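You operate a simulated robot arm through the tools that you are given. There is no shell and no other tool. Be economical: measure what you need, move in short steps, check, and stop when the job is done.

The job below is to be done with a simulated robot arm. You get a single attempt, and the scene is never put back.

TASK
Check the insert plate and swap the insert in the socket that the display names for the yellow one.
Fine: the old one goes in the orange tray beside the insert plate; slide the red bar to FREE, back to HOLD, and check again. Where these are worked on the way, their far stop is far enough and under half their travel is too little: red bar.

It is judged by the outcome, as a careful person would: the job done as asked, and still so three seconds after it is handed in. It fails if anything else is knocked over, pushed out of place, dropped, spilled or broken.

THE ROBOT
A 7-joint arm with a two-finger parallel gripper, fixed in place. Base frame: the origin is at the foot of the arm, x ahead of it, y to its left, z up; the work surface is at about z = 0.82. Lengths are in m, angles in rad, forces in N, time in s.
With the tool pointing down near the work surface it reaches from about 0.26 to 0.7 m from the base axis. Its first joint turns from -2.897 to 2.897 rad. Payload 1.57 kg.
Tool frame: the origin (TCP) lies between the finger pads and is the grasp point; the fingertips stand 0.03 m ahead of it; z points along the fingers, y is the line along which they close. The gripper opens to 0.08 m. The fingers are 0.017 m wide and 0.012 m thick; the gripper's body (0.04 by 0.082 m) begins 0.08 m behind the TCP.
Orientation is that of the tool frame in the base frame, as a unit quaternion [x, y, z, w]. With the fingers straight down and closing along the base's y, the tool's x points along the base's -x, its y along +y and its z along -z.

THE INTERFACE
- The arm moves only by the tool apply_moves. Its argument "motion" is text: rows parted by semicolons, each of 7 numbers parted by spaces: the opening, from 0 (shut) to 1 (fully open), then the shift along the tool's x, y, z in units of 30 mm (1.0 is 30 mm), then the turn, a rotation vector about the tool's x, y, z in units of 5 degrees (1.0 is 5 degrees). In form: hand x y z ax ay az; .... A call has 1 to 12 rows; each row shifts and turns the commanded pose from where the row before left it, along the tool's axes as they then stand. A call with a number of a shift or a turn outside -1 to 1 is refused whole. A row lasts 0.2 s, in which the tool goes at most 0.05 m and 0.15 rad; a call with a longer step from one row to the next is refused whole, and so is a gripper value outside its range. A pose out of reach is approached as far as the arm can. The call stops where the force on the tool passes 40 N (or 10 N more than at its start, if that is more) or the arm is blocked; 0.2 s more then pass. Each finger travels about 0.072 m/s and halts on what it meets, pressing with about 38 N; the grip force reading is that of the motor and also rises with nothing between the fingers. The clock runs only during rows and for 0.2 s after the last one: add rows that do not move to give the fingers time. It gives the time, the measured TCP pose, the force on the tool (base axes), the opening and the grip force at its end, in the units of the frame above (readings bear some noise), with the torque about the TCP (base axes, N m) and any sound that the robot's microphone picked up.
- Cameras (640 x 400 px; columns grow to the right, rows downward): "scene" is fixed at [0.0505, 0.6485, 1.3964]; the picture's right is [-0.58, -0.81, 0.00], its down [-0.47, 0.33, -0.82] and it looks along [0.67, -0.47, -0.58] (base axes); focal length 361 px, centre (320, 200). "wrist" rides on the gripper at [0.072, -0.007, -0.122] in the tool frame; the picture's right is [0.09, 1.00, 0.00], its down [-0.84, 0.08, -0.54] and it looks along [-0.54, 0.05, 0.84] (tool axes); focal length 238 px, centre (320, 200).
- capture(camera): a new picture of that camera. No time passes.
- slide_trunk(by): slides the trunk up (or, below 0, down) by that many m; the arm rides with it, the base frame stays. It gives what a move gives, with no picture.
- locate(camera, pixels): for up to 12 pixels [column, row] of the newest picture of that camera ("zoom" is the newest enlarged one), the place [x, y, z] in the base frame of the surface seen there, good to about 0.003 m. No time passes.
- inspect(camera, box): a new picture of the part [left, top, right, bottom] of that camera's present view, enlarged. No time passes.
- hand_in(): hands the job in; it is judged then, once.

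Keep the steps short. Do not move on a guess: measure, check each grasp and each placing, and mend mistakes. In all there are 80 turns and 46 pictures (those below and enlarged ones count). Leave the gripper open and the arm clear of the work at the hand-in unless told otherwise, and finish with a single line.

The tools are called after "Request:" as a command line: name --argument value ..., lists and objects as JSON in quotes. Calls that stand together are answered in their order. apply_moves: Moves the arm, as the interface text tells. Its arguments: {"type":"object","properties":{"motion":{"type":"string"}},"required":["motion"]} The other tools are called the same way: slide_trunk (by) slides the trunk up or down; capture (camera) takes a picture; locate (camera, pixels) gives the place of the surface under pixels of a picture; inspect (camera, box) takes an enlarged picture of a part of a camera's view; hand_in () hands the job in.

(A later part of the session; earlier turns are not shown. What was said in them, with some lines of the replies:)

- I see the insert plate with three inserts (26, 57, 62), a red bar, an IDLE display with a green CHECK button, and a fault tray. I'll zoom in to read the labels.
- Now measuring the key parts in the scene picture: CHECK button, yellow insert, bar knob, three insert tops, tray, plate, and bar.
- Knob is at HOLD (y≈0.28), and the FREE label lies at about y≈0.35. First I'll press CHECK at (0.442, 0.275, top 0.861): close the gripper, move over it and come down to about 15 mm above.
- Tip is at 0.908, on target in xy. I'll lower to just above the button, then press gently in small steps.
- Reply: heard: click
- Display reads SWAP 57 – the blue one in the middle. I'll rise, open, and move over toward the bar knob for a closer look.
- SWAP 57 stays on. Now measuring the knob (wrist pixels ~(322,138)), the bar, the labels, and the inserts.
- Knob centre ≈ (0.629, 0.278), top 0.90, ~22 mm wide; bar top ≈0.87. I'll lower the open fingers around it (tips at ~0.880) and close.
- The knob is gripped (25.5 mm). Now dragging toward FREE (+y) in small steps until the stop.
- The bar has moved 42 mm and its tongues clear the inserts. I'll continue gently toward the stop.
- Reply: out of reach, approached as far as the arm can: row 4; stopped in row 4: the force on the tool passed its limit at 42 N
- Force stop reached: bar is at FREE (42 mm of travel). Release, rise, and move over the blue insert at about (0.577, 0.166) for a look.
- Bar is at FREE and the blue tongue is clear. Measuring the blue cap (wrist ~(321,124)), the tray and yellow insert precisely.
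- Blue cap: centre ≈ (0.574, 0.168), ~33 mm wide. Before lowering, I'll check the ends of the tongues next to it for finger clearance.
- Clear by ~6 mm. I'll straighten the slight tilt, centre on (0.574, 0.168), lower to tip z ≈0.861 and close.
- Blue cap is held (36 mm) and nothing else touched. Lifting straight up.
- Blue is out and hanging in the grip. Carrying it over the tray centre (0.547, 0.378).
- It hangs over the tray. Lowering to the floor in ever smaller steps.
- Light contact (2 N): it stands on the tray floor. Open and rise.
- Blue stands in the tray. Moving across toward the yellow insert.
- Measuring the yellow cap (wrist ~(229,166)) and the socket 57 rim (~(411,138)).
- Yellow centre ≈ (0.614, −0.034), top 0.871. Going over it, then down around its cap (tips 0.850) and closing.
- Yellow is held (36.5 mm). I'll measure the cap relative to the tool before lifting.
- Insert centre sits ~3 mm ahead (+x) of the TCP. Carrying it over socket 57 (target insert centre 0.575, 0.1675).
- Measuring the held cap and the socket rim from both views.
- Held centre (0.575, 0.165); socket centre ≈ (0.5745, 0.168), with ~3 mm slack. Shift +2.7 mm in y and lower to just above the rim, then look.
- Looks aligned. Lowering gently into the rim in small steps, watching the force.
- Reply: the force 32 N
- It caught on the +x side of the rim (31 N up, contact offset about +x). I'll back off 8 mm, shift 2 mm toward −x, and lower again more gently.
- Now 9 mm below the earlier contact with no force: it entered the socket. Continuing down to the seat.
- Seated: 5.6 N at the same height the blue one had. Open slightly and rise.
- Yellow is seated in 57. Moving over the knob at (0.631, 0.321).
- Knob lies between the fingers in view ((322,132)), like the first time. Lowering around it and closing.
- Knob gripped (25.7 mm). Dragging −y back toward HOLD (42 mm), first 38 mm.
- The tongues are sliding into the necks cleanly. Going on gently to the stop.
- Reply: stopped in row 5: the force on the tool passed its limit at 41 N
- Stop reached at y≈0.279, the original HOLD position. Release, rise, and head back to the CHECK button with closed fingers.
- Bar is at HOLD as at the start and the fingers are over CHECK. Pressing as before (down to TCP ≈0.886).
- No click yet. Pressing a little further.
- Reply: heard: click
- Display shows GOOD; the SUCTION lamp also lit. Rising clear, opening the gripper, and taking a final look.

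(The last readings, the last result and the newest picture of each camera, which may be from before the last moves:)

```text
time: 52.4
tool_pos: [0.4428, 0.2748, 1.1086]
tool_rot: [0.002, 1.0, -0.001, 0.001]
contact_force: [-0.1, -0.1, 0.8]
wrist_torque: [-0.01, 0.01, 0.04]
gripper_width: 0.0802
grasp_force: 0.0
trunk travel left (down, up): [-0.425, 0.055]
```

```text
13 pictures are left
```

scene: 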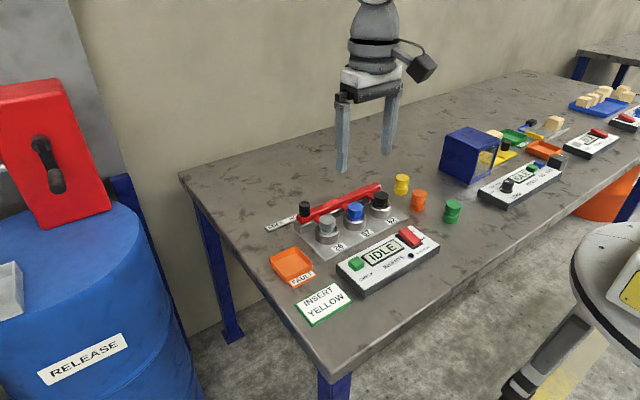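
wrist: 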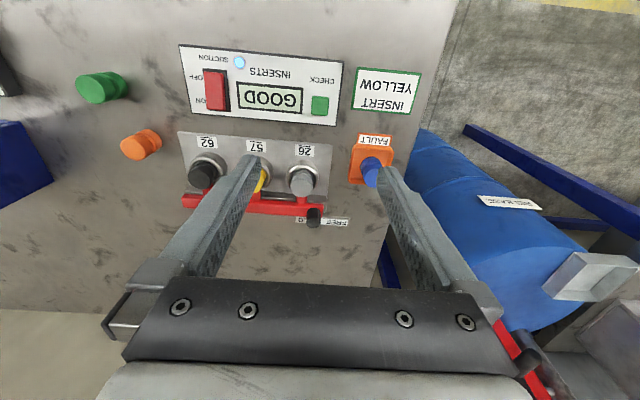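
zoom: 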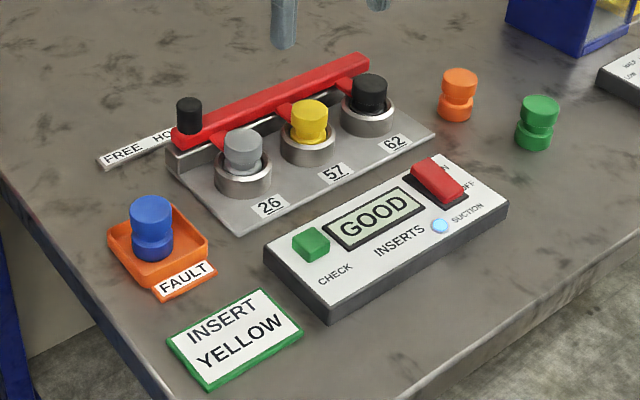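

GOOD is showing, yellow is in 57 under the bar at HOLD, blue is in the tray, the other items have not moved, and the arm is clear with the gripper open. Handing in.

Request:
hand_in

```text
The job is handed in.
```

Socket 57 (named by the display) now holds the yellow insert, the old blue one is in the orange tray, the red bar went to FREE and back to HOLD, and the second check read GOOD; the SUCTION lamp lit at that check, and I left its switch untouched.
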